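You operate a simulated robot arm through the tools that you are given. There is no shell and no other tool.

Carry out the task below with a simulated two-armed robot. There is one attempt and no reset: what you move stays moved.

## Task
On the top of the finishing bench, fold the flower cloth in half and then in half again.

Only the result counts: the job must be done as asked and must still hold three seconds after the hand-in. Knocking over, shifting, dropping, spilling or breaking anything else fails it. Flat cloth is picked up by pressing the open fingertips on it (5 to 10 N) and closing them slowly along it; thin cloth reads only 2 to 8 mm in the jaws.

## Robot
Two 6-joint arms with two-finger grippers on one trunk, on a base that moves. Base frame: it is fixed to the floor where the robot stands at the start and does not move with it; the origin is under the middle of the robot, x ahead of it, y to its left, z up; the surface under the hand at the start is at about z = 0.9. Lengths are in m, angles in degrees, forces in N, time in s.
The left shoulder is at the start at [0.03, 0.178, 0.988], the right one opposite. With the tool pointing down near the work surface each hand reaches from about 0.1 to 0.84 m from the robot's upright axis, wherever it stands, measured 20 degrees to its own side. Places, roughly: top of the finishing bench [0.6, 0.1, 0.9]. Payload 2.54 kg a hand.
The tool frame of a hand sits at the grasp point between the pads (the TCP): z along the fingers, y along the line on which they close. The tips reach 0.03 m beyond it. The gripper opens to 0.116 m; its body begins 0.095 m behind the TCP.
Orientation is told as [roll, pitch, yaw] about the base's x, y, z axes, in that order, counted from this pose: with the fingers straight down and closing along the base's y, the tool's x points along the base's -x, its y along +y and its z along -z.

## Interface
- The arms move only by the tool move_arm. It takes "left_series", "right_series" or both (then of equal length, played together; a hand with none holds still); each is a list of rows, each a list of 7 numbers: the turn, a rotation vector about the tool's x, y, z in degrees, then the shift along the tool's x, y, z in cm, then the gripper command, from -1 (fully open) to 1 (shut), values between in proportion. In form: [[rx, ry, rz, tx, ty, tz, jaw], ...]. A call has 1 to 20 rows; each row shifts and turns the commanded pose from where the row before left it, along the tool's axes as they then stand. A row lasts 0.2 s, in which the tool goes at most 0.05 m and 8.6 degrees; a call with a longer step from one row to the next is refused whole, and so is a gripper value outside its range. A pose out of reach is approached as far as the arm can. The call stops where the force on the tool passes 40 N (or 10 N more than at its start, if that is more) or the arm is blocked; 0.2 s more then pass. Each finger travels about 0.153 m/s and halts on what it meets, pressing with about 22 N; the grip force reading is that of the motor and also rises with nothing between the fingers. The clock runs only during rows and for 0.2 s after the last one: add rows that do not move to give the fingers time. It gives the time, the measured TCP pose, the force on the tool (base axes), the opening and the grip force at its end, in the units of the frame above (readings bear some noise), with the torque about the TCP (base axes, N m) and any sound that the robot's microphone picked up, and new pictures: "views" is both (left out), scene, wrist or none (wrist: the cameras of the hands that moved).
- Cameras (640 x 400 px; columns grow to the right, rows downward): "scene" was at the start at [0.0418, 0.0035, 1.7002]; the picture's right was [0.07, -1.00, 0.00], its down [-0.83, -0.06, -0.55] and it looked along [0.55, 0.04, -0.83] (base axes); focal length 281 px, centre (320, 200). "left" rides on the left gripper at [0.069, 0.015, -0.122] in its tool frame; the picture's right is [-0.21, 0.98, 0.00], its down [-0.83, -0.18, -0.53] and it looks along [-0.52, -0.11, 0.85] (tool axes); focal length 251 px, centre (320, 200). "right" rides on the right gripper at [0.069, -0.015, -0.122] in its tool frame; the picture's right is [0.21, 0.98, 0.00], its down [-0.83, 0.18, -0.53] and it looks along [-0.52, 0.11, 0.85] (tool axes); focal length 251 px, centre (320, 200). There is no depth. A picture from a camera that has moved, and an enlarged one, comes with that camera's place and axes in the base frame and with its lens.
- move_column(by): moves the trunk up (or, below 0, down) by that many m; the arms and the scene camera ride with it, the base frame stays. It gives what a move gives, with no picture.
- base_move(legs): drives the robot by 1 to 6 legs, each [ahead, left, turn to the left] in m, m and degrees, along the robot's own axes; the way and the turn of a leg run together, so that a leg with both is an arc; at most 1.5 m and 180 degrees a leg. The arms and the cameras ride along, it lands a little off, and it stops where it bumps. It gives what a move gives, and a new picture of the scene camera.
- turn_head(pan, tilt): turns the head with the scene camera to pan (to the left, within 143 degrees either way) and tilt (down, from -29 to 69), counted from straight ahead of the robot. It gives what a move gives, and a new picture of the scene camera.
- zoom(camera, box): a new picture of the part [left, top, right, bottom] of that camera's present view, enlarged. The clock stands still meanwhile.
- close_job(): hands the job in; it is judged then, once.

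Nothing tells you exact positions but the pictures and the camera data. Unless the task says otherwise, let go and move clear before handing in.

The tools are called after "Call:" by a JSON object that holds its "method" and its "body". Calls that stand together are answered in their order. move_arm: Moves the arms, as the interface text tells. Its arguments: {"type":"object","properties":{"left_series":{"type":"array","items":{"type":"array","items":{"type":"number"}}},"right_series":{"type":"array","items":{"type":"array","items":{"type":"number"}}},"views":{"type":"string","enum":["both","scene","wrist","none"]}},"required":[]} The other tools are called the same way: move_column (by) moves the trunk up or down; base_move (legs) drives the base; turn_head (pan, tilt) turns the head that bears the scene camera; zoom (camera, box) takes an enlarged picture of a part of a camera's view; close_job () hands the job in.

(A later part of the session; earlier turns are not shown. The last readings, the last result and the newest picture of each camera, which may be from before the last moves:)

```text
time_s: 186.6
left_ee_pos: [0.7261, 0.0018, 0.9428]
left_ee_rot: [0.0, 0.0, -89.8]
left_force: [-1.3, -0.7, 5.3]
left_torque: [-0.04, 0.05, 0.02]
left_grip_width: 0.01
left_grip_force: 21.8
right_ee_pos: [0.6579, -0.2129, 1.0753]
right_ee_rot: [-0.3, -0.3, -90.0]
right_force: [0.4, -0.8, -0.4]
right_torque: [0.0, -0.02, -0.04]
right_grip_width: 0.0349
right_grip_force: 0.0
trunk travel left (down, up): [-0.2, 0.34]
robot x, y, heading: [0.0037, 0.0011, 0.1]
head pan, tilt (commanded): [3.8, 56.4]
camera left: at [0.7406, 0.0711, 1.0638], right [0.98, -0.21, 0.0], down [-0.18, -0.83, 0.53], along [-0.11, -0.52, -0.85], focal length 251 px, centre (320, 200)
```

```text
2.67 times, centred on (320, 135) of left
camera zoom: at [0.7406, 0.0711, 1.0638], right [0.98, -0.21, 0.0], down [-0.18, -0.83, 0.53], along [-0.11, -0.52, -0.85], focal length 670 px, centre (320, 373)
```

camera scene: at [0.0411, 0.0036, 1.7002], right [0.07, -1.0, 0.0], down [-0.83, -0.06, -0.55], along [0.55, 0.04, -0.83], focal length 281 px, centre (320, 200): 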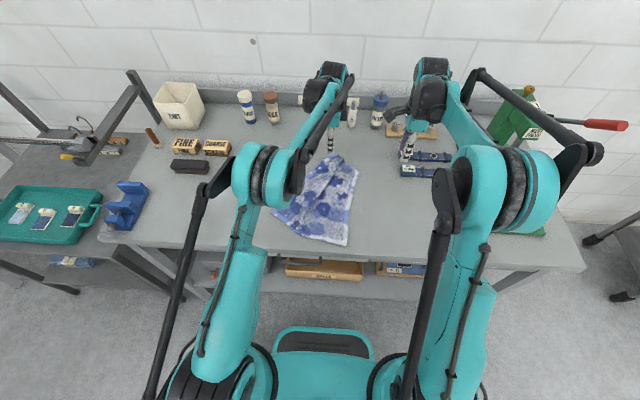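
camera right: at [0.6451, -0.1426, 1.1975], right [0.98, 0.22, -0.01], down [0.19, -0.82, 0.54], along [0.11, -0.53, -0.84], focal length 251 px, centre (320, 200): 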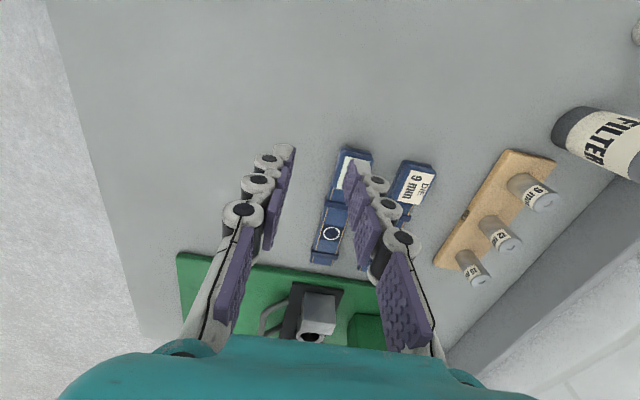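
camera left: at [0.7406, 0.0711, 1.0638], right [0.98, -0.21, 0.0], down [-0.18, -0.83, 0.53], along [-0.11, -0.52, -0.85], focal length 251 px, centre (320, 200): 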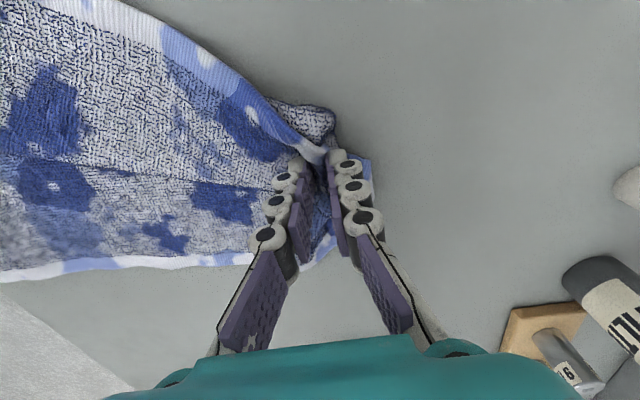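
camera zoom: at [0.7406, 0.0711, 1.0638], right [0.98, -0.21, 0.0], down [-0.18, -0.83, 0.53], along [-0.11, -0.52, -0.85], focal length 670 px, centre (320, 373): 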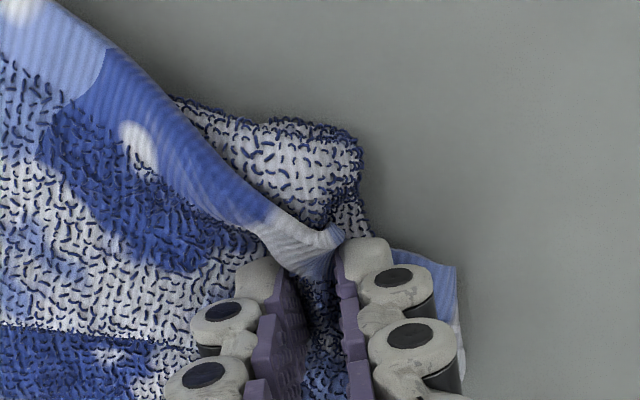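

The jaw reads 10 mm: too many layers. Better idea: both near-edge corners lie free as single layers, so I'll hold those two and lift, letting the whole cloth hang open by gravity. Releasing here first.

Call:
{"method": "move_arm", "body": {"left_series": [[0, 0, 0, 0, 0, 0, 0.9], [0, 0, 0, 0, 0, 0, 0.8], [0, 0, 0, 0, 0, 0, 0.7], [0, 0, 0, 0, 0, 0, 0.6], [0, 0, 0, 0, 0, 0, 0.5], [0, 0, 0, 0, 0, 0, 0.4], [0, 0, 0, 0, 0, -1.5, 0.4], [0, 0, 0, 0, 0, -3, 0.4], [0, 0, 0, 0, 0, -4, 0.4], [0, 0, 0, 0, 0, -4, 0.4], [0, 0, 0, 3, -3, -1, 0.4], [0, 0, 0, 3, -3, 0, 0.4], [0, 0, 0, 3, -3, 0, 0.4], [0, 0, 0, 3, -3, 0, 0.4], [0, 0, 0, 3, -3, 0, 0.4], [0, 0, 0, 3, -3, 0, 0.4], [0, 0, 0, 2.5, -3, 0, 0.4], [0, 0, 0, 0, 0, 0, 0.4]], "right_series": [[0, 0, -8, 0, 0, 0, 0.4], [0, 0, -8, 0, 0, 0, 0.4], [0, 0, -8, 0, 0, 0, 0.4], [0, 0, -8, 0, 0, 0, 0.4], [0, 0, -8, 0, 0, 0, 0.4], [0, 0, -8, 0, 0, 0, 0.4], [0, 0, -8, 0, 0, 0, 0.4], [0, 0, -8, 0, 0, 0, 0.4], [0, 0, -3.5, 0, 0, 0, 0.4], [0, 0, 0, 0, 0, 0, 0.4], [0, 0, 0, 0, 0, 0, 0.4], [0, 0, 0, 0, 0, 0, 0.4], [0, 0, 0, 0, 0, 0, 0.4], [0, 0, 0, 0, 0, 0, 0.4], [0, 0, 0, 0, 0, 0, 0.4], [0, 0, 0, 0, 0, 0, 0.4], [0, 0, 0, 0, 0, 0, 0.4], [0, 0, 0, 0, 0, 0, 0.4]], "views": "both"}}

Call:
{"method": "zoom", "body": {"camera": "scene", "box": [250, 140, 370, 250]}}

```text
time_s: 190.4
left_ee_pos: [0.5176, 0.2042, 1.0763]
left_ee_rot: [-0.2, 0.0, -89.8]
left_force: [0.7, -0.2, 0.8]
left_torque: [0.0, -0.01, 0.0]
left_grip_width: 0.0346
left_grip_force: 0.1
right_ee_pos: [0.6591, -0.213, 1.0749]
right_ee_rot: [-0.4, 0.1, -22.5]
right_force: [0.2, 0.1, 0.5]
right_torque: [0.0, 0.01, 0.0]
right_grip_width: 0.0348
right_grip_force: 0.0
trunk travel left (down, up): [-0.2, 0.34]
robot x, y, heading: [-0.0011, 0.0034, -0.0]
head pan, tilt (commanded): [3.8, 56.4]
camera scene: at [0.043, 0.0029, 1.7001], right [0.07, -1.0, 0.0], down [-0.83, -0.06, -0.55], along [0.55, 0.04, -0.83], focal length 281 px, centre (320, 200)
camera right: at [0.5916, -0.2004, 1.1972], right [0.18, 0.98, -0.01], down [0.84, -0.15, 0.53], along [0.52, -0.1, -0.85], focal length 251 px, centre (320, 200)
camera left: at [0.531, 0.2739, 1.1981], right [0.98, -0.21, 0.0], down [-0.18, -0.83, 0.53], along [-0.11, -0.52, -0.85], focal length 251 px, centre (320, 200)
```

scene: 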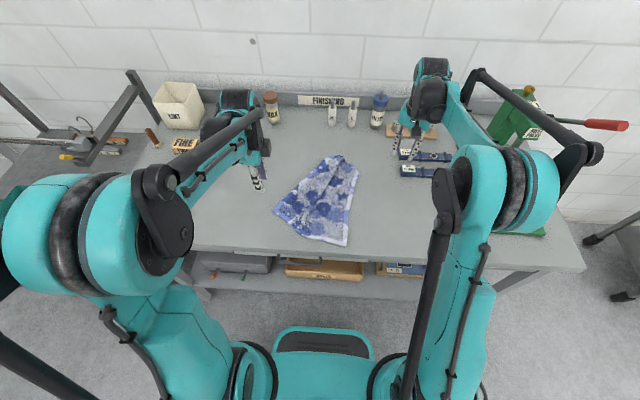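
right: 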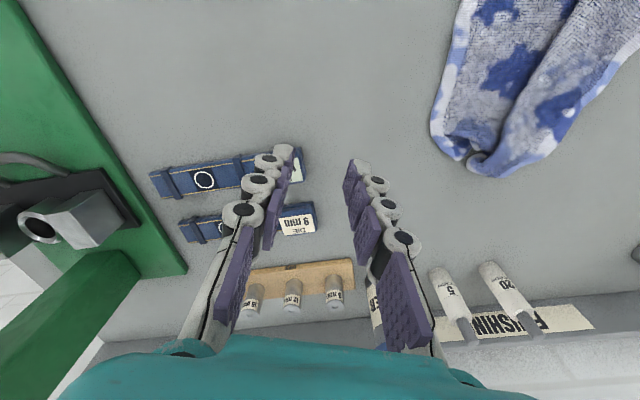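
left: 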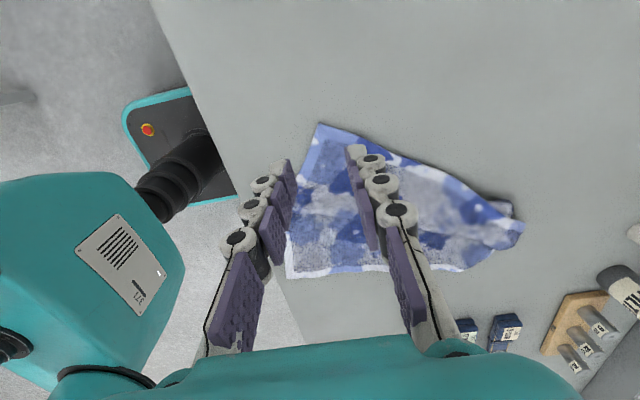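

```text
3.64 times, centred on (310, 195) of scene
camera zoom: at [0.043, 0.0029, 1.7001], right [0.07, -1.0, 0.0], down [-0.83, -0.06, -0.55], along [0.55, 0.04, -0.83], focal length 1021 px, centre (356, 218)
```

zoom: 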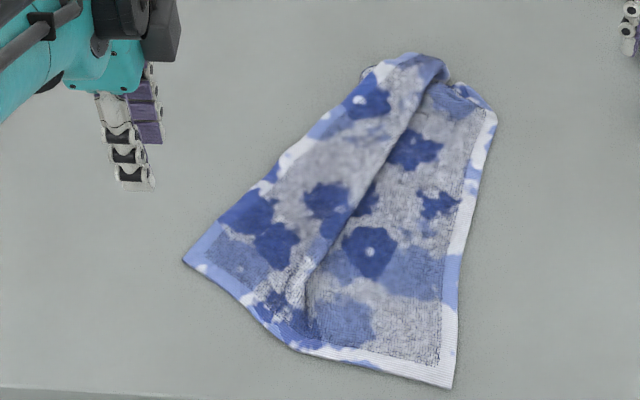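

Both near-edge corners are clear: C2 at about (0.514, 0.195) and C1 at about (0.404, -0.053). I'm turning both hands parallel to that edge and moving above the corners.

Call:
{"method": "move_arm", "body": {"left_series": [[0, 0, -8, 0, 0, 0, 0.45], [0, 0, -8, 0, 0, 0, 0.45], [0, 0, -8, 0, 0, 0, 0.45], [0, 0, -8, 0, 0, 0, 0.45], [0, 0, -8, 0, 0, 0, 0.45], [0, 0, -8, 0, 0, 0, 0.45], [0, 0, -8, 0, 0, 0, 0.45], [0, 0, -8, 0, 0, 0, 0.45], [0, 0, -3.5, 0, 0, 0, 0.45], [0, 0, 0, -1.2, -3.0, 0, 0.45], [0, 0, 0, 0, 0, 3.8, 0.45], [0, 0, 0, 0, 0, 3.8, 0.45], [0, 0, 0, 0, 0, 0, 0.45]], "right_series": [[0, 0, 0, 3.56, 0.88, 0, 0.45], [0, 0, 0, 3.56, 0.88, 0, 0.45], [0, 0, 0, 3.56, 0.88, 0, 0.45], [0, 0, 0, 3.56, 0.88, 0, 0.45], [0, 0, 0, 3.56, 0.88, 0, 0.45], [0, 0, 0, 3.56, 0.88, 0, 0.45], [0, 0, 0, 3.56, 0.88, 0, 0.45], [0, 0, 0, 3.56, 0.88, 0, 0.45], [0, 0, 0, 0, 0, 3.7, 0.45], [0, 0, 0, 0, 0, 3.7, 0.45], [0, 0, 0, 0, 0, 0, 0.45], [0, 0, 0, 0, 0, 0, 0.45], [0, 0, 0, 0, 0, 0, 0.45]], "views": "wrist"}}

```text
time_s: 193.2
left_ee_pos: [0.5142, 0.173, 1.0012]
left_ee_rot: [0.0, 0.0, -22.3]
left_force: [-0.1, -0.6, -0.4]
left_torque: [0.01, -0.03, 0.01]
left_grip_width: 0.0318
left_grip_force: 0.0
right_ee_pos: [0.4212, -0.0385, 1.0016]
right_ee_rot: [-0.4, 0.2, -22.6]
right_force: [-0.3, 0.6, -0.1]
right_torque: [-0.03, -0.03, 0.0]
right_grip_width: 0.032
right_grip_force: 0.2
trunk travel left (down, up): [-0.2, 0.34]
robot x, y, heading: [-0.001, 0.0013, 0.2]
head pan, tilt (commanded): [3.8, 56.4]
camera right: at [0.3541, -0.0262, 1.1235], right [0.18, 0.98, -0.01], down [0.84, -0.14, 0.53], along [0.52, -0.1, -0.85], focal length 251 px, centre (320, 200)
camera left: at [0.4563, 0.2135, 1.1226], right [0.57, 0.82, 0.0], down [0.7, -0.48, 0.53], along [0.44, -0.3, -0.85], focal length 251 px, centre (320, 200)
```

right: 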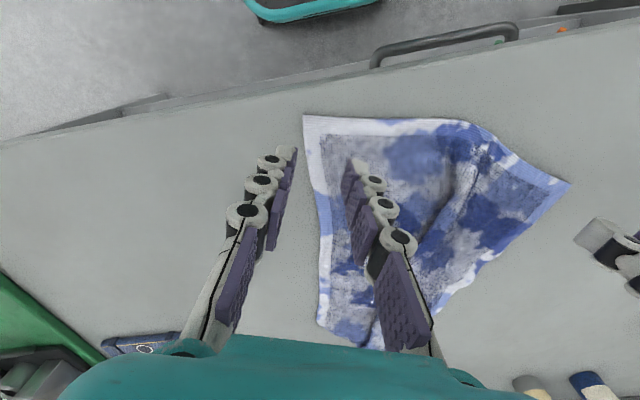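
left: 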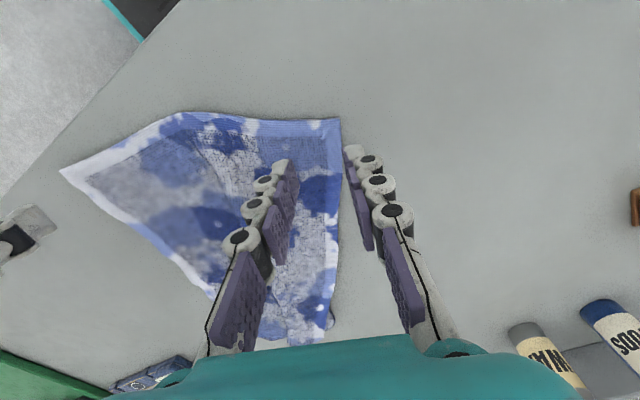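

Both hands need to shift about 8 mm inward so their outer fingers are on the cloth. Adjusting and lowering to just above it.

Call:
{"method": "move_arm", "body": {"left_series": [[0, 0, 0, 0.2, -0.8, 2.0, 0.45], [0, 0, 0, 0, 0, 2.0, 0.45], [0, 0, 0, 0, 0, 1.5, 0.45], [0, 0, 0, 0, 0, 0.6, 0.45], [0, 0, 0, 0, 0, 0.4, 0.45], [0, 0, 0, 0, 0, 0.2, 0.45], [0, 0, 0, 0, 0, 0, 0.45]], "right_series": [[0, 0, 0, 0.2, 0.9, 2.0, 0.45], [0, 0, 0, 0, 0, 2.0, 0.45], [0, 0, 0, 0, 0, 1.5, 0.45], [0, 0, 0, 0, 0, 0.6, 0.45], [0, 0, 0, 0, 0, 0.4, 0.45], [0, 0, 0, 0, 0, 0.2, 0.45], [0, 0, 0, 0, 0, 0, 0.45]], "views": "none"}}

```text
time_s: 194.8
left_ee_pos: [0.5106, 0.166, 0.9328]
left_ee_rot: [0.1, 0.0, -22.3]
left_force: [0.9, -1.9, 3.9]
left_torque: [0.0, 0.0, 0.02]
left_grip_width: 0.032
left_grip_force: 0.0
right_ee_pos: [0.4228, -0.0308, 0.9345]
right_ee_rot: [-0.4, 0.2, -22.5]
right_force: [0.3, -0.4, 0.6]
right_torque: [0.0, -0.03, -0.01]
right_grip_width: 0.0319
right_grip_force: 0.0
trunk travel left (down, up): [-0.2, 0.34]
robot x, y, heading: [0.0036, 0.0025, -0.1]
head pan, tilt (commanded): [3.8, 56.4]
```

Call:
{"method": "move_arm", "body": {"left_series": [[0, 0, 0, 0, 0, 0.1, 0.45], [0, 0, 0, 0, 0, 0, 0.45], [0, 0, 0, 0, 0, 0, 0.45]], "right_series": [[0, 0, 0, 0, 0, 0.2, 0.45], [0, 0, 0, 0, 0, 0.1, 0.45], [0, 0, 0, 0, 0, 0, 0.45]], "views": "none"}}

```text
time_s: 195.6
left_ee_pos: [0.5088, 0.1676, 0.9331]
left_ee_rot: [0.0, 0.0, -22.4]
left_force: [2.5, -0.5, 8.3]
left_torque: [-0.04, -0.05, 0.02]
left_grip_width: 0.0318
left_grip_force: 0.0
right_ee_pos: [0.4228, -0.031, 0.9318]
right_ee_rot: [-0.4, 0.2, -22.6]
right_force: [1.7, 0.9, 18.8]
right_torque: [0.11, -0.06, -0.01]
right_grip_width: 0.0296
right_grip_force: 0.1
trunk travel left (down, up): [-0.2, 0.34]
robot x, y, heading: [0.0015, -0.0006, 0.3]
head pan, tilt (commanded): [3.8, 56.4]
```

The left presses at 8 N and the right at 19 N. I'm easing the right up 1 mm and closing both slowly.

Call:
{"method": "move_arm", "body": {"left_series": [[0, 0, 0, 0, 0, 0, 0.45], [0, 0, 0, 0, 0, 0, 0.5], [0, 0, 0, 0, 0, 0, 0.55], [0, 0, 0, 0, 0, 0, 0.6], [0, 0, 0, 0, 0, 0, 0.65], [0, 0, 0, 0, 0, 0, 0.7], [0, 0, 0, 0, 0, 0, 0.75], [0, 0, 0, 0, 0, 0, 0.8], [0, 0, 0, 0, 0, 0, 0.85], [0, 0, 0, 0, 0, 0, 0.9], [0, 0, 0, 0, 0, 0, 0.95], [0, 0, 0, 0, 0, 0, 1.0], [0, 0, 0, 0, 0, 0, 1.0]], "right_series": [[0, 0, 0, 0, 0, -0.1, 0.45], [0, 0, 0, 0, 0, 0, 0.5], [0, 0, 0, 0, 0, 0, 0.55], [0, 0, 0, 0, 0, 0, 0.6], [0, 0, 0, 0, 0, 0, 0.65], [0, 0, 0, 0, 0, 0, 0.7], [0, 0, 0, 0, 0, 0, 0.75], [0, 0, 0, 0, 0, 0, 0.8], [0, 0, 0, 0, 0, 0, 0.85], [0, 0, 0, 0, 0, 0, 0.9], [0, 0, 0, 0, 0, 0, 0.95], [0, 0, 0, 0, 0, 0, 1.0], [0, 0, 0, 0, 0, 0, 1.0]], "views": "wrist"}}

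```text
time_s: 198.4
left_ee_pos: [0.5095, 0.1684, 0.9333]
left_ee_rot: [0.0, 0.1, -22.2]
left_force: [-0.6, -1.1, 3.8]
left_torque: [-0.01, 0.03, 0.0]
left_grip_width: 0.0043
left_grip_force: 22.1
right_ee_pos: [0.4222, -0.0304, 0.9326]
right_ee_rot: [-0.4, 0.2, -22.5]
right_force: [0.4, 1.3, 0.1]
right_torque: [0.02, 0.01, -0.01]
right_grip_width: 0.0036
right_grip_force: 22.1
trunk travel left (down, up): [-0.2, 0.34]
robot x, y, heading: [-0.0029, -0.0002, -0.0]
head pan, tilt (commanded): [3.8, 56.4]
camera right: at [0.3552, -0.0178, 1.0552], right [0.18, 0.98, -0.01], down [0.84, -0.14, 0.53], along [0.52, -0.1, -0.85], focal length 251 px, centre (320, 200)
camera left: at [0.4515, 0.2076, 1.0543], right [0.57, 0.82, 0.0], down [0.7, -0.48, 0.53], along [0.44, -0.3, -0.85], focal length 251 px, centre (320, 200)
```

right: 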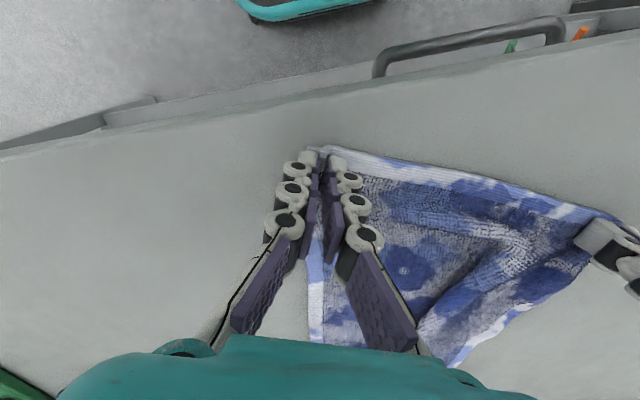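
left: 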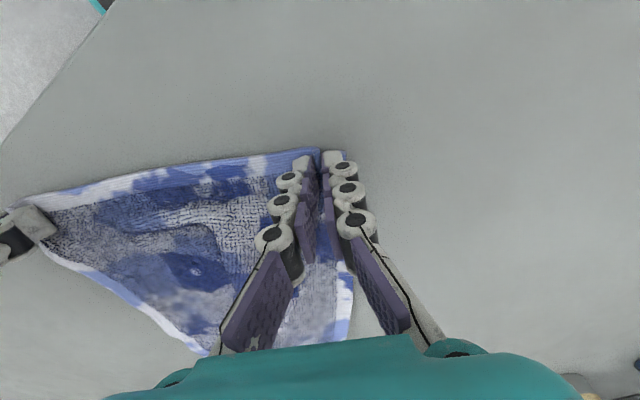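

Both corners are held as single layers (4.3 and 3.6 mm). I'm lifting the near edge high so the whole cloth hangs and opens, bringing the hands level with each other.

Call:
{"method": "move_arm", "body": {"left_series": [[0, 0, 0, 0.02, -0.1, -2.3, 1], [0, 0, 0, 0.02, -0.1, -2.3, 1], [0, 0, 0, 0.02, -0.1, -2.3, 1], [0, 0, 0, 0.02, -0.1, -2.3, 1], [0, 0, 0, 0.02, -0.1, -2.3, 1], [0, 0, 0, 0.02, -0.1, -2.3, 1], [0, 0, 0, 0.02, -0.1, -2.3, 1], [0, 0, 0, 0.02, -0.1, -2.3, 1], [0, 0, 0, 0.02, -0.1, -2.3, 1], [0, 0, 0, 0.02, -0.1, -2.3, 1], [0, 0, 0, 0.02, -0.1, -2.3, 1], [0, 0, 0, 0.02, -0.1, -2.3, 1], [0, 0, 0, 0.02, -0.1, -2.3, 1], [0, 0, 0, 0.02, -0.1, -2.3, 1], [0, 0, 0, 0.02, -0.1, -2.3, 1], [0, 0, 0, 0.02, -0.1, -2.3, 1], [0, 0, 0, 0, 0, 0, 1], [0, 0, 0, 0, 0, 0, 1]], "right_series": [[0, 0, 0, -0.52, 0.014, -2.3, 1], [0, 0, 0, -0.52, 0.014, -2.3, 1], [0, 0, 0, -0.52, 0.014, -2.3, 1], [0, 0, 0, -0.52, 0.014, -2.3, 1], [0, 0, 0, -0.52, 0.014, -2.3, 1], [0, 0, 0, -0.52, 0.014, -2.3, 1], [0, 0, 0, -0.52, 0.014, -2.3, 1], [0, 0, 0, -0.52, 0.014, -2.3, 1], [0, 0, 0, -0.52, 0.014, -2.3, 1], [0, 0, 0, -0.52, 0.014, -2.3, 1], [0, 0, 0, -0.52, 0.014, -2.3, 1], [0, 0, 0, -0.52, 0.014, -2.3, 1], [0, 0, 0, -0.52, 0.014, -2.3, 1], [0, 0, 0, -0.52, 0.014, -2.3, 1], [0, 0, 0, -0.52, 0.014, -2.3, 1], [0, 0, 0, -0.52, 0.014, -2.3, 1], [0, 0, 0, 0, 0, 0, 1], [0, 0, 0, 0, 0, 0, 1]], "views": "both"}}

Call:
{"method": "zoom", "body": {"camera": "scene", "box": [220, 60, 400, 260]}}

```text
time_s: 202.2
left_ee_pos: [0.4999, 0.1542, 1.3001]
left_ee_rot: [-0.1, 0.0, -22.3]
left_force: [0.7, -2.3, -0.7]
left_torque: [-0.04, 0.0, 0.04]
left_grip_width: 0.0044
left_grip_force: 22.3
right_ee_pos: [0.5021, -0.0592, 1.3002]
right_ee_rot: [-0.3, 0.2, -22.6]
right_force: [0.3, 2.8, 0.6]
right_torque: [0.09, -0.01, 0.02]
right_grip_width: 0.0039
right_grip_force: 22.1
trunk travel left (down, up): [-0.2, 0.34]
robot x, y, heading: [-0.0006, 0.002, 0.2]
head pan, tilt (commanded): [3.8, 56.4]
camera scene: at [0.0418, 0.0034, 1.7002], right [0.07, -1.0, 0.0], down [-0.83, -0.06, -0.55], along [0.55, 0.04, -0.83], focal length 281 px, centre (320, 200)
camera right: at [0.435, -0.0466, 1.4227], right [0.18, 0.98, -0.01], down [0.84, -0.15, 0.53], along [0.52, -0.1, -0.85], focal length 251 px, centre (320, 200)
camera left: at [0.4432, 0.1945, 1.4223], right [0.57, 0.82, 0.0], down [0.7, -0.48, 0.53], along [0.44, -0.3, -0.85], focal length 251 px, centre (320, 200)
```

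scene: 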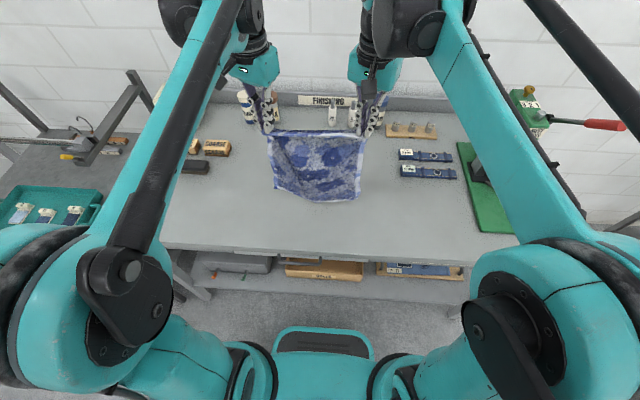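
right: 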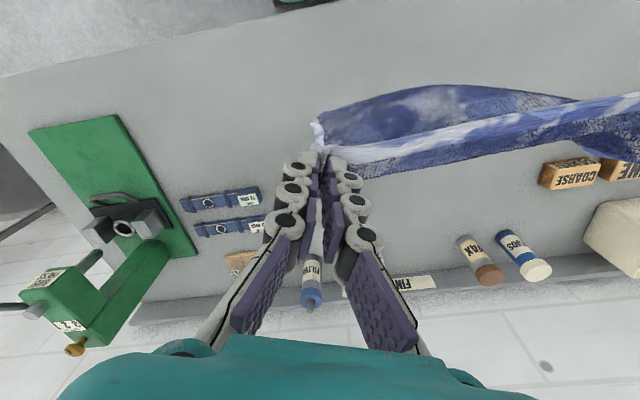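
left: 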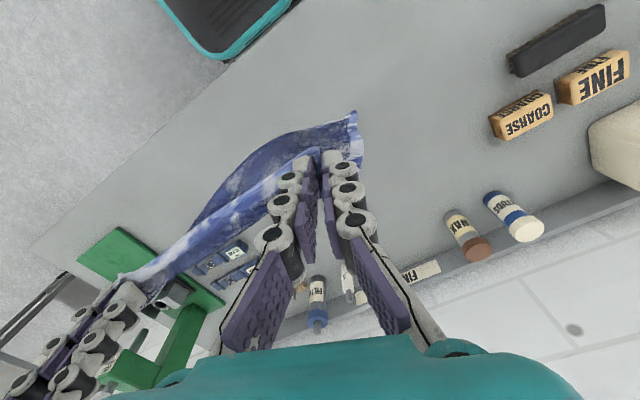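

```text
2.00 times, centred on (310, 160) of scene
camera zoom: at [0.0418, 0.0034, 1.7002], right [0.07, -1.0, 0.0], down [-0.83, -0.06, -0.55], along [0.55, 0.04, -0.83], focal length 562 px, centre (340, 280)
```

zoom: 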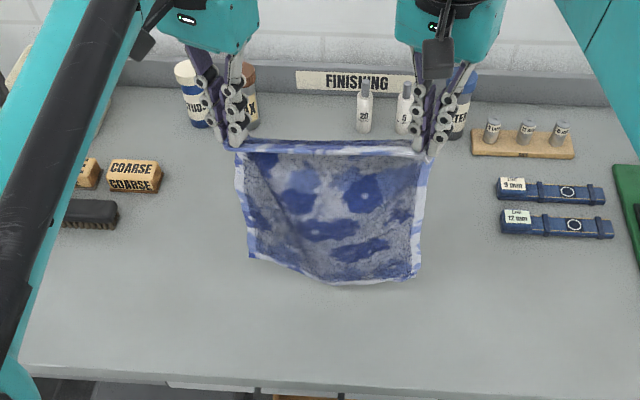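

Excellent: the cloth hangs fully open as one clean sheet between the hands. I'm raising the trunk so I can lay it flat far enough forward, then repeating the fold that worked.

Call:
{"method": "move_column", "body": {"by": 0.28}}

```text
time_s: 205.0
left_ee_pos: [0.5011, 0.1544, 1.5797]
left_ee_rot: [-0.1, 0.0, -22.3]
left_force: [0.6, -2.2, 0.5]
left_torque: [-0.06, 0.0, 0.03]
left_grip_width: 0.0044
left_grip_force: 22.5
right_ee_pos: [0.5018, -0.0598, 1.5798]
right_ee_rot: [-0.4, 0.3, -22.5]
right_force: [-0.5, 2.0, 0.5]
right_torque: [0.08, 0.03, 0.04]
right_grip_width: 0.0038
right_grip_force: 22.3
trunk travel left (down, up): [-0.48, 0.06]
robot x, y, heading: [-0.0002, -0.0017, -0.3]
head pan, tilt (commanded): [3.8, 56.4]
```

Trunk is up. I'm straightening both hands, moving forward and lowering so the bottom edge hangs just above the bench at x of about 0.74.

Call:
{"method": "move_arm", "body": {"left_series": [[0, 0, -7.5, 0, 0, 0, 1], [0, 0, -7.5, 0, 0, 0, 1], [0, 0, -7.4, 0, 0, 0, 1], [0, 0, 0, -1.71, 0.02, 1.9, 1], [0, 0, 0, -1.71, 0.02, 1.9, 1], [0, 0, 0, -1.71, 0, 1.9, 1], [0, 0, 0, -1.71, 0, 1.9, 1], [0, 0, 0, -1.71, 0, 1.9, 1], [0, 0, 0, -1.71, 0, 1.9, 1], [0, 0, 0, -1.71, 0, 1.9, 1], [0, 0, 0, -1.71, 0, 1.9, 1], [0, 0, 0, -1.71, 0, 1.9, 1], [0, 0, 0, -1.71, 0, 1.9, 1], [0, 0, 0, -1.71, 0, 1.9, 1], [0, 0, 0, -1.71, 0, 1.9, 1], [0, 0, 0, -1.71, 0, 1.9, 1], [0, 0, 0, -1.71, 0, 1.9, 1], [0, 0, 0, 0, 0, 0, 1], [0, 0, 0, 0, 0, 0, 1], [0, 0, 0, 0, 0, 0, 1]], "right_series": [[0, 0, -7.5, 0, 0, 0, 1], [0, 0, -7.5, 0, 0, 0, 1], [0, 0, -7.4, 0, 0, 0, 1], [0, 0, 0, -1.71, 0, 1.9, 1], [0, 0, 0, -1.71, 0, 1.9, 1], [0, 0, 0, -1.71, 0, 1.9, 1], [0, 0, 0, -1.71, 0, 1.9, 1], [0, 0, 0, -1.71, 0, 1.9, 1], [0, 0, 0, -1.71, 0, 1.9, 1], [0, 0, 0, -1.71, 0, 1.9, 1], [0, 0, 0, -1.71, 0, 1.9, 1], [0, 0, 0, -1.71, 0, 1.9, 1], [0, 0, 0, -1.71, 0, 1.9, 1], [0, 0, 0, -1.71, 0, 1.9, 1], [0, 0, 0, -1.71, 0, 1.9, 1], [0, 0, 0, -1.71, 0, 1.9, 1], [0, 0, 0, -1.71, 0, 1.9, 1], [0, 0, 0, 0, 0, 0, 1], [0, 0, 0, 0, 0, 0, 1], [0, 0, 0, 0, 0, 0, 1]], "views": "scene"}}

Call:
{"method": "zoom", "body": {"camera": "scene", "box": [220, 60, 400, 260]}}

```text
time_s: 209.2
left_ee_pos: [0.742, 0.1541, 1.3132]
left_ee_rot: [0.1, 0.1, 0.2]
left_force: [0.2, -2.2, -0.3]
left_torque: [-0.06, 0.04, -0.06]
left_grip_width: 0.0044
left_grip_force: 22.1
right_ee_pos: [0.7403, -0.0613, 1.3118]
right_ee_rot: [-0.3, 0.4, 0.0]
right_force: [-0.5, 1.7, 0.4]
right_torque: [0.07, 0.04, -0.08]
right_grip_width: 0.0037
right_grip_force: 22.0
trunk travel left (down, up): [-0.48, 0.06]
robot x, y, heading: [0.0005, 0.0034, 0.1]
head pan, tilt (commanded): [3.8, 56.4]
camera scene: at [0.0433, 0.0035, 1.9801], right [0.07, -1.0, 0.0], down [-0.83, -0.06, -0.55], along [0.55, 0.04, -0.83], focal length 281 px, centre (320, 200)
```

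scene: 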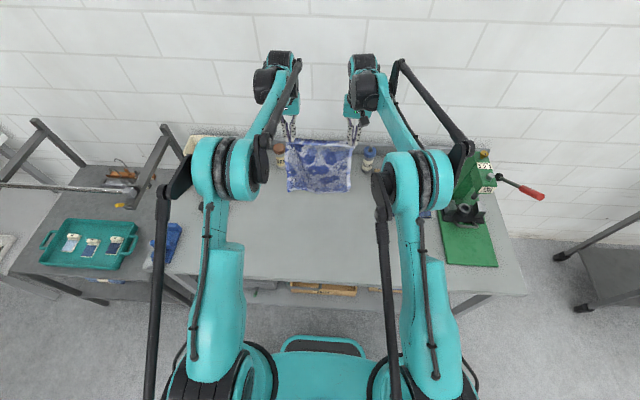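

```text
2.00 times, centred on (310, 160) of scene
camera zoom: at [0.0433, 0.0035, 1.9801], right [0.07, -1.0, 0.0], down [-0.83, -0.06, -0.55], along [0.55, 0.04, -0.83], focal length 562 px, centre (340, 280)
```

zoom: 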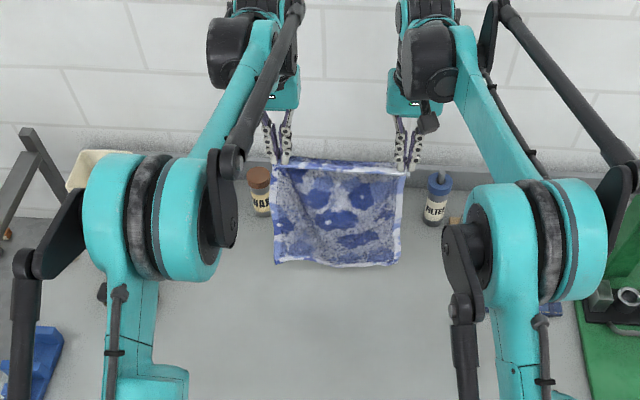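

The sheet hangs flat at x 0.74, above clear bench. Now lowering it to touch down and laying it by moving back and down in step.

Call:
{"method": "move_arm", "body": {"left_series": [[0, 0, 0, 0, 0, 1.5, 1], [0, 0, 0, 0, 0, 1.5, 1], [0, 0, 0, 0.4, 0, 1.0, 1], [0, 0, 0, 0.9, 0, 1.1, 1], [0, 0, 0, 1.1, 0, 1.1, 1], [0, 0, 0, 1.1, 0, 1.1, 1], [0, 0, 0, 1.1, 0, 1.1, 1], [0, 0, 0, 1.1, 0, 1.1, 1], [0, 0, 0, 1.1, 0, 1.1, 1], [0, 0, 0, 1.1, 0, 1.1, 1], [0, 0, 0, 1.1, 0, 1.1, 1], [0, 0, 0, 1.1, 0, 1.1, 1], [0, 0, 0, 1.1, 0, 1.1, 1], [0, 0, 0, 1.1, 0, 1.1, 1], [0, 0, 0, 1.1, 0, 1.1, 1], [0, 0, 0, 1.1, 0, 1.1, 1], [0, 0, 0, 1.1, 0, 1.1, 1], [0, 0, 0, 1.1, 0, 1.1, 1]], "right_series": [[0, 0, 0, 0, 0, 1.5, 1], [0, 0, 0, 0, 0, 1.5, 1], [0, 0, 0, 0.4, 0, 1.0, 1], [0, 0, 0, 0.9, 0, 1.1, 1], [0, 0, 0, 1.1, 0, 1.1, 1], [0, 0, 0, 1.1, 0, 1.1, 1], [0, 0, 0, 1.1, 0, 1.1, 1], [0, 0, 0, 1.1, 0, 1.1, 1], [0, 0, 0, 1.1, 0, 1.1, 1], [0, 0, 0, 1.1, 0, 1.1, 1], [0, 0, 0, 1.1, 0, 1.1, 1], [0, 0, 0, 1.1, 0, 1.1, 1], [0, 0, 0, 1.1, 0, 1.1, 1], [0, 0, 0, 1.1, 0, 1.1, 1], [0, 0, 0, 1.1, 0, 1.1, 1], [0, 0, 0, 1.1, 0, 1.1, 1], [0, 0, 0, 1.1, 0, 1.1, 1], [0, 0, 0, 1.1, 0, 1.1, 1]], "views": "scene"}}

Call:
{"method": "zoom", "body": {"camera": "scene", "box": [230, 100, 390, 240]}}

```text
time_s: 213.0
left_ee_pos: [0.5732, 0.1534, 1.1096]
left_ee_rot: [0.0, 0.0, 0.1]
left_force: [0.9, -1.9, 0.4]
left_torque: [-0.05, 0.0, -0.03]
left_grip_width: 0.0044
left_grip_force: 22.6
right_ee_pos: [0.5715, -0.0615, 1.1088]
right_ee_rot: [-0.2, 0.3, 0.0]
right_force: [-0.4, 2.0, 0.7]
right_torque: [0.01, 0.0, -0.02]
right_grip_width: 0.0035
right_grip_force: 22.0
trunk travel left (down, up): [-0.48, 0.06]
robot x, y, heading: [0.0, 0.0001, -0.2]
head pan, tilt (commanded): [3.8, 56.4]
camera scene: at [0.0418, 0.0035, 1.9802], right [0.07, -1.0, 0.0], down [-0.83, -0.06, -0.55], along [0.55, 0.04, -0.83], focal length 281 px, centre (320, 200)
```

scene: 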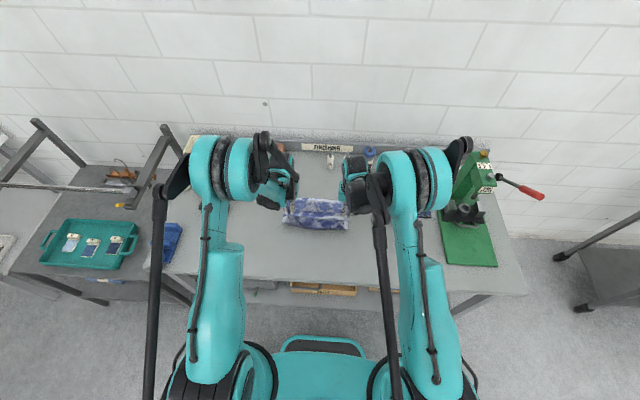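

```text
2.86 times, centred on (310, 170) of scene
camera zoom: at [0.0418, 0.0035, 1.9802], right [0.07, -1.0, 0.0], down [-0.83, -0.06, -0.55], along [0.55, 0.04, -0.83], focal length 802 px, centre (349, 286)
```

zoom: 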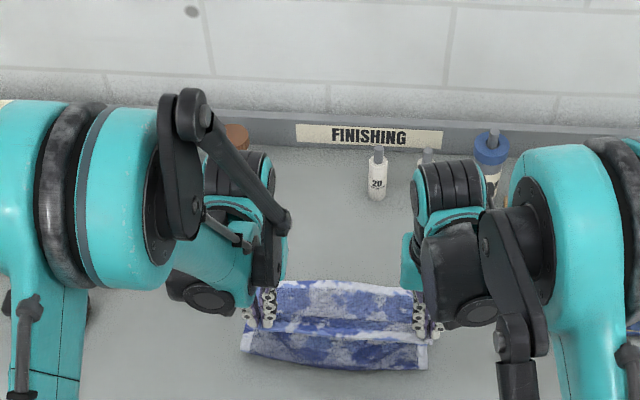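

The far edge is staying at x of about 0.758 while the cloth is laid down. Continuing back and down.

Call:
{"method": "move_arm", "body": {"left_series": [[0, 0, 0, 1.17, 0, 1.15, 1], [0, 0, 0, 1.17, 0, 1.15, 1], [0, 0, 0, 1.17, 0, 1.15, 1], [0, 0, 0, 1.17, 0, 1.15, 1], [0, 0, 0, 1.17, 0, 1.15, 1], [0, 0, 0, 1.17, 0, 1.15, 1], [0, 0, 0, 1.17, 0, 1.15, 1], [0, 0, 0, 1.17, 0, 1.15, 1], [0, 0, 0, 1.17, 0, 1.15, 1], [0, 0, 0, 1.17, 0, 1.15, 1], [0, 0, 0, 1.17, 0, 1.15, 1], [0, 0, 0, 1.17, 0, 1.15, 1], [0, 0, 0, 1.0, 0, 1.1, 1], [0, 0, 0, 0, 0, 0, 1]], "right_series": [[0, 0, 0, 1.17, 0, 1.15, 1], [0, 0, 0, 1.17, 0, 1.15, 1], [0, 0, 0, 1.17, 0, 1.15, 1], [0, 0, 0, 1.17, 0, 1.15, 1], [0, 0, 0, 1.17, 0, 1.15, 1], [0, 0, 0, 1.17, 0, 1.15, 1], [0, 0, 0, 1.17, 0, 1.15, 1], [0, 0, 0, 1.17, 0, 1.15, 1], [0, 0, 0, 1.17, 0, 1.15, 1], [0, 0, 0, 1.17, 0, 1.15, 1], [0, 0, 0, 1.17, 0, 1.15, 1], [0, 0, 0, 1.17, 0, 1.15, 1], [0, 0, 0, 1.0, 0, 1.1, 1], [0, 0, 0, 0, 0, 0, 1]], "views": "both"}}

Call:
{"method": "zoom", "body": {"camera": "scene", "box": [230, 150, 390, 290]}}

```text
time_s: 216.0
left_ee_pos: [0.519, 0.1517, 1.0293]
left_ee_rot: [0.0, 0.1, 0.1]
left_force: [0.0, -0.2, 0.0]
left_torque: [0.02, -0.03, -0.05]
left_grip_width: 0.0043
left_grip_force: 21.7
left hand out of reach, approached as far as the arm can: row 6, 7, 8, 9, 10, 11, 12, 13
right_ee_pos: [0.5051, -0.0489, 1.0215]
right_ee_rot: [-0.4, 0.4, -0.1]
right_force: [0.3, -0.2, -0.3]
right_torque: [-0.01, -0.01, -0.02]
right_grip_width: 0.0035
right_grip_force: 21.8
right hand out of reach, approached as far as the arm can: row 7, 8, 9, 10, 11, 12, 13
trunk travel left (down, up): [-0.48, 0.06]
robot x, y, heading: [-0.0015, -0.0019, -0.0]
head pan, tilt (commanded): [3.8, 56.4]
camera scene: at [0.0417, 0.0034, 1.9802], right [0.07, -1.0, 0.0], down [-0.83, -0.06, -0.55], along [0.55, 0.04, -0.83], focal length 281 px, centre (320, 200)
camera right: at [0.4386, -0.0641, 1.1434], right [-0.21, 0.98, 0.0], down [0.83, 0.18, 0.53], along [0.52, 0.11, -0.85], focal length 251 px, centre (320, 200)
camera left: at [0.4497, 0.1662, 1.152], right [0.21, 0.98, 0.0], down [0.83, -0.18, 0.53], along [0.52, -0.11, -0.85], focal length 251 px, centre (320, 200)
```

scene: 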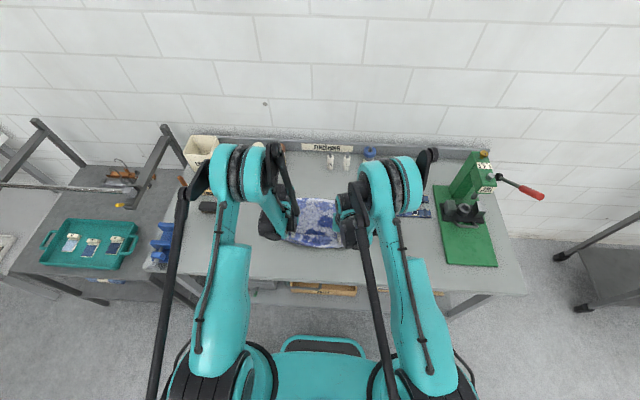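
right: 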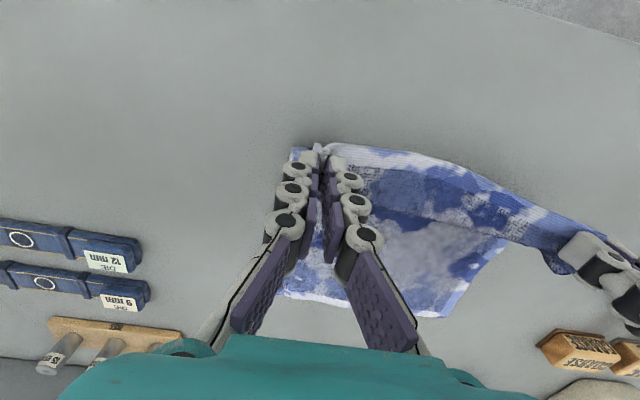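
left: 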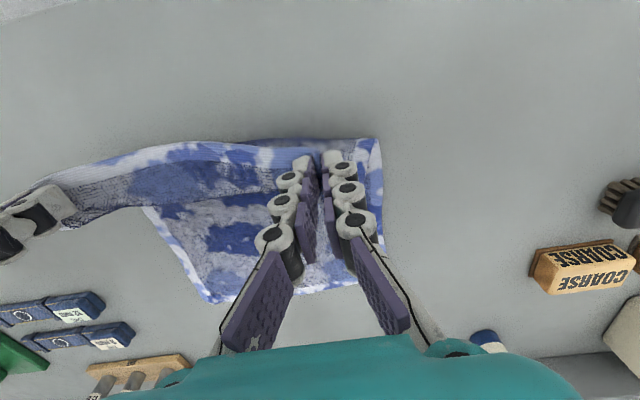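

```text
2.86 times, centred on (310, 220) of scene
camera zoom: at [0.0417, 0.0034, 1.9802], right [0.07, -1.0, 0.0], down [-0.83, -0.06, -0.55], along [0.55, 0.04, -0.83], focal length 802 px, centre (349, 143)
```

zoom: 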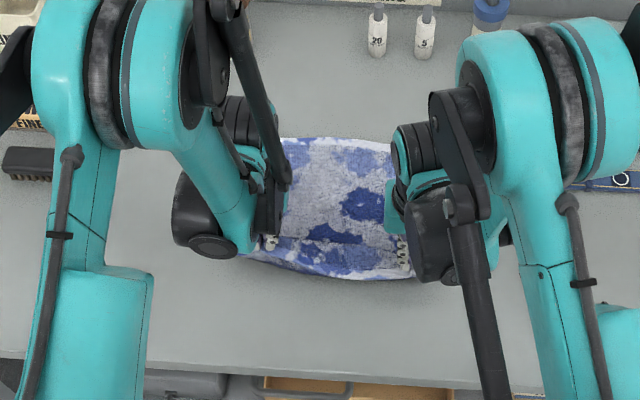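

With the trunk high, the hands can't reach low and close. I'll lift the hands a bit, lower the trunk, and finish laying from there.

Call:
{"method": "move_arm", "body": {"left_series": [[0, 0, 0, 0.1, 0, -1.9, 1], [0, 0, 0, 0.1, 0, -1.9, 1], [0, 0, 0, 0.1, 0, -1.9, 1], [0, 0, 0, 0.1, 0, -1.9, 1], [0, 0, 0, 0.1, 0, -1.9, 1], [0, 0, 0, 0.1, 0, -1.9, 1], [0, 0, 0, 0.1, 0, -1.9, 1], [0, 0, 0, 0, 0, -1.7, 1]], "right_series": [[0, 0, 0, -0.1, -0.15, -1.95, 1], [0, 0, 0, -0.1, -0.15, -1.95, 1], [0, 0, 0, -0.1, -0.15, -1.95, 1], [0, 0, 0, -0.1, -0.15, -1.95, 1], [0, 0, 0, -0.1, -0.15, -1.95, 1], [0, 0, 0, -0.1, -0.15, -1.95, 1], [0, 0, 0, -0.1, -0.15, -1.95, 1], [0, 0, 0, 0, 0, -2.1, 1]], "views": "scene"}}

```text
time_s: 217.8
left_ee_pos: [0.5106, 0.1517, 1.182]
left_ee_rot: [0.0, 0.0, 0.0]
left_force: [-0.7, 0.6, -0.8]
left_torque: [0.02, 0.03, -0.08]
left_grip_width: 0.0042
left_grip_force: 21.8
right_ee_pos: [0.5117, -0.0587, 1.1803]
right_ee_rot: [-0.3, 0.3, -0.1]
right_force: [0.0, 0.5, -0.1]
right_torque: [-0.05, -0.03, -0.02]
right_grip_width: 0.0036
right_grip_force: 22.2
trunk travel left (down, up): [-0.48, 0.06]
robot x, y, heading: [0.0009, -0.0032, -0.1]
head pan, tilt (commanded): [3.8, 56.4]
camera scene: at [0.0404, 0.0034, 1.9802], right [0.07, -1.0, 0.0], down [-0.83, -0.06, -0.55], along [0.55, 0.04, -0.83], focal length 281 px, centre (320, 200)
```

scene: 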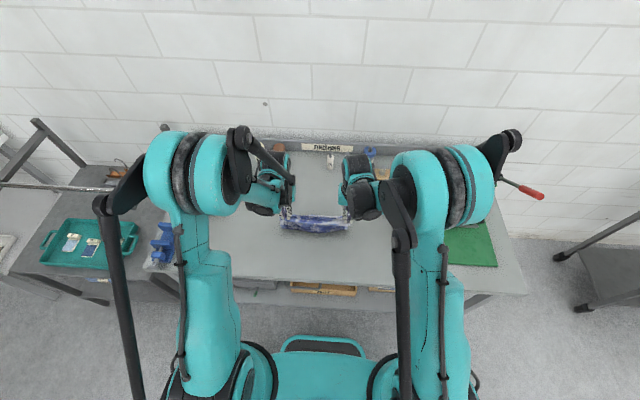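

Lowering the trunk in stages, with the hands easing back between them so the cloth keeps lying flat.

Call:
{"method": "move_column", "body": {"by": -0.11}}

Call:
{"method": "move_arm", "body": {"left_series": [[0, 0, 0, 1.2, 0, 0, 1], [0, 0, 0, 1.2, 0, 0, 1], [0, 0, 0, 1.2, 0, 0, 1], [0, 0, 0, 1.2, 0, 0, 1], [0, 0, 0, 0, 0, 0, 1]], "right_series": [[0, 0, 0, 1.2, 0, 0, 1], [0, 0, 0, 1.2, 0, 0, 1], [0, 0, 0, 1.2, 0, 0, 1], [0, 0, 0, 1.2, 0, 0, 1], [0, 0, 0, 0, 0, 0, 1]], "views": "scene"}}

```text
time_s: 219.2
left_ee_pos: [0.5114, 0.1512, 1.0716]
left_ee_rot: [0.0, -0.1, 0.1]
left_force: [-0.5, -0.1, -0.1]
left_torque: [0.0, 0.0, -0.05]
left_grip_width: 0.0043
left_grip_force: 22.0
right_ee_pos: [0.5117, -0.0585, 1.069]
right_ee_rot: [-0.3, 0.3, -0.1]
right_force: [-0.1, 0.0, 0.2]
right_torque: [-0.02, 0.0, -0.03]
right_grip_width: 0.0033
right_grip_force: 21.9
trunk travel left (down, up): [-0.37, 0.17]
robot x, y, heading: [-0.004, -0.0005, -0.1]
head pan, tilt (commanded): [3.8, 56.4]
```

```text
time_s: 220.4
left_ee_pos: [0.4637, 0.1528, 1.0712]
left_ee_rot: [-0.1, 0.0, 0.1]
left_force: [-0.3, 0.1, 0.0]
left_torque: [-0.05, 0.01, -0.09]
left_grip_width: 0.0044
left_grip_force: 22.7
right_ee_pos: [0.4644, -0.0602, 1.0694]
right_ee_rot: [-0.4, 0.4, -0.1]
right_force: [0.1, 0.6, -1.2]
right_torque: [-0.02, 0.01, -0.03]
right_grip_width: 0.0033
right_grip_force: 22.7
trunk travel left (down, up): [-0.37, 0.17]
robot x, y, heading: [-0.0017, -0.0018, -0.1]
head pan, tilt (commanded): [3.8, 56.4]
camera scene: at [0.043, 0.0035, 1.8701], right [0.07, -1.0, 0.0], down [-0.83, -0.06, -0.55], along [0.55, 0.04, -0.83], focal length 281 px, centre (320, 200)
```

scene: 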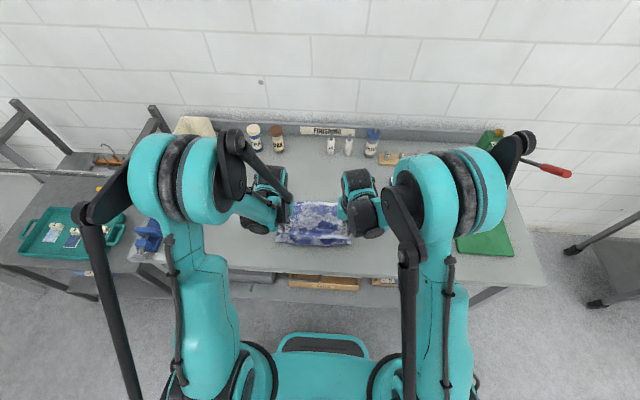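

Call:
{"method": "move_column", "body": {"by": -0.11}}

Call:
{"method": "move_arm", "body": {"left_series": [[0, 0, 0, 1.2, 0, 0, 1], [0, 0, 0, 1.2, 0, 0, 1], [0, 0, 0, 1.2, 0, 0.3, 1], [0, 0, 0, 1.0, 0, 0.5, 1], [0, 0, 0, 0.8, 0, 0.5, 1], [0, 0, 0, 0, 0, 0, 1]], "right_series": [[0, 0, 0, 1.2, 0, 0, 1], [0, 0, 0, 1.2, 0, 0, 1], [0, 0, 0, 1.2, 0, 0.3, 1], [0, 0, 0, 1.0, 0, 0.5, 1], [0, 0, 0, 0.8, 0, 0.5, 1], [0, 0, 0, 0, 0, 0, 1]], "views": "both"}}

Call:
{"method": "zoom", "body": {"camera": "scene", "box": [240, 140, 390, 270]}}

```text
time_s: 221.9
left_ee_pos: [0.4632, 0.1507, 0.9609]
left_ee_rot: [0.0, 0.0, 0.1]
left_force: [-0.9, -0.6, 0.2]
left_torque: [-0.01, 0.01, -0.07]
left_grip_width: 0.0046
left_grip_force: 21.7
right_ee_pos: [0.4648, -0.0587, 0.9594]
right_ee_rot: [-0.3, 0.3, -0.1]
right_force: [0.0, 0.5, -0.1]
right_torque: [-0.04, 0.04, -0.04]
right_grip_width: 0.0036
right_grip_force: 22.0
trunk travel left (down, up): [-0.26, 0.28]
robot x, y, heading: [0.0008, -0.0007, -0.3]
head pan, tilt (commanded): [3.8, 56.4]
```

```text
time_s: 223.3
left_ee_pos: [0.4089, 0.1522, 0.948]
left_ee_rot: [0.0, 0.0, 0.1]
left_force: [0.5, -0.5, 0.1]
left_torque: [0.02, 0.01, -0.06]
left_grip_width: 0.0044
left_grip_force: 21.9
right_ee_pos: [0.4093, -0.0603, 0.9463]
right_ee_rot: [-0.2, 0.3, -0.1]
right_force: [-0.1, -0.4, -0.1]
right_torque: [-0.01, 0.01, -0.08]
right_grip_width: 0.0035
right_grip_force: 22.0
trunk travel left (down, up): [-0.26, 0.28]
robot x, y, heading: [-0.0011, -0.0, 0.0]
head pan, tilt (commanded): [3.8, 56.4]
camera scene: at [0.042, 0.0034, 1.7602], right [0.07, -1.0, 0.0], down [-0.83, -0.06, -0.55], along [0.55, 0.04, -0.83], focal length 281 px, centre (320, 200)
camera right: at [0.3433, -0.074, 1.0684], right [-0.21, 0.98, 0.0], down [0.83, 0.18, 0.53], along [0.52, 0.11, -0.85], focal length 251 px, centre (320, 200)
camera left: at [0.34, 0.1672, 1.0701], right [0.21, 0.98, 0.0], down [0.83, -0.18, 0.53], along [0.52, -0.11, -0.85], focal length 251 px, centre (320, 200)
```

scene: 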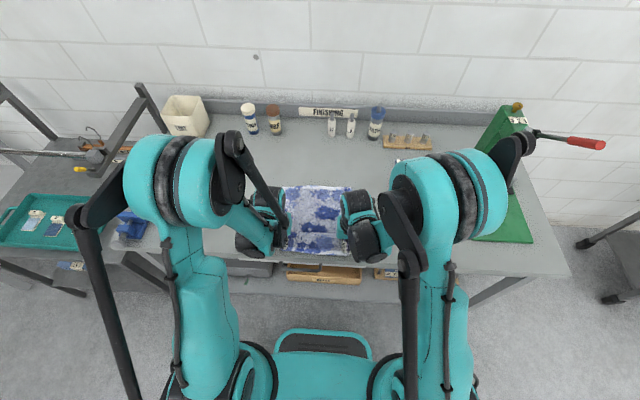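
right: 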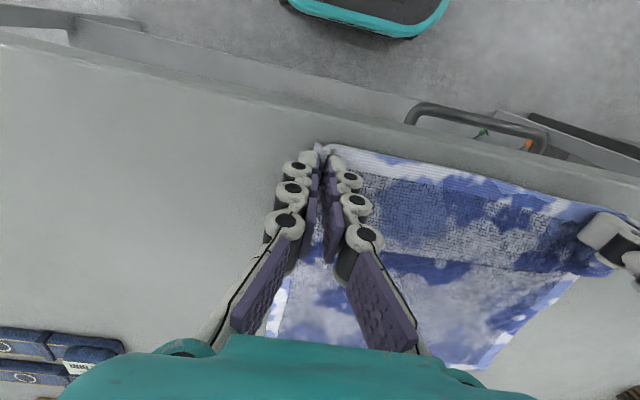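
left: 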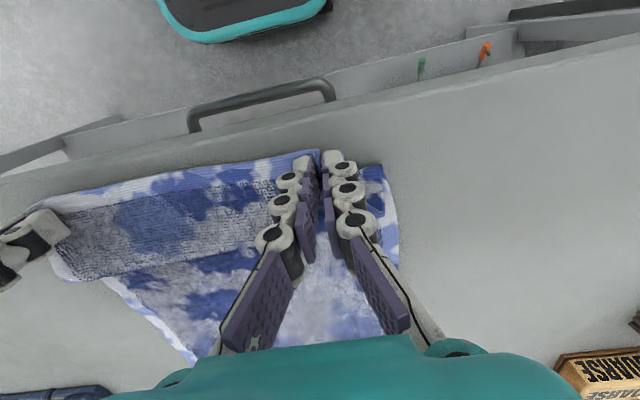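

```text
3.08 times, centred on (315, 205) of scene
camera zoom: at [0.042, 0.0034, 1.7602], right [0.07, -1.0, 0.0], down [-0.83, -0.06, -0.55], along [0.55, 0.04, -0.83], focal length 864 px, centre (335, 185)
```

zoom: 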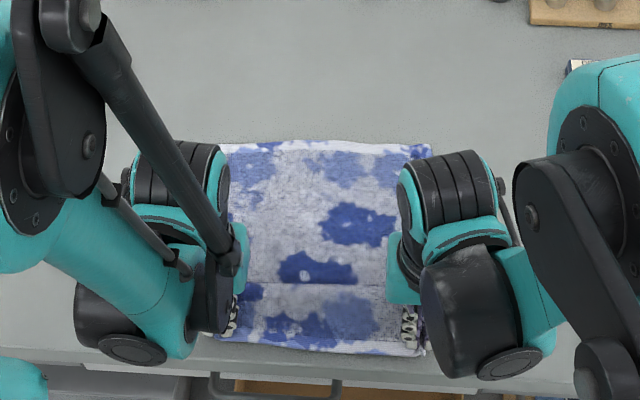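

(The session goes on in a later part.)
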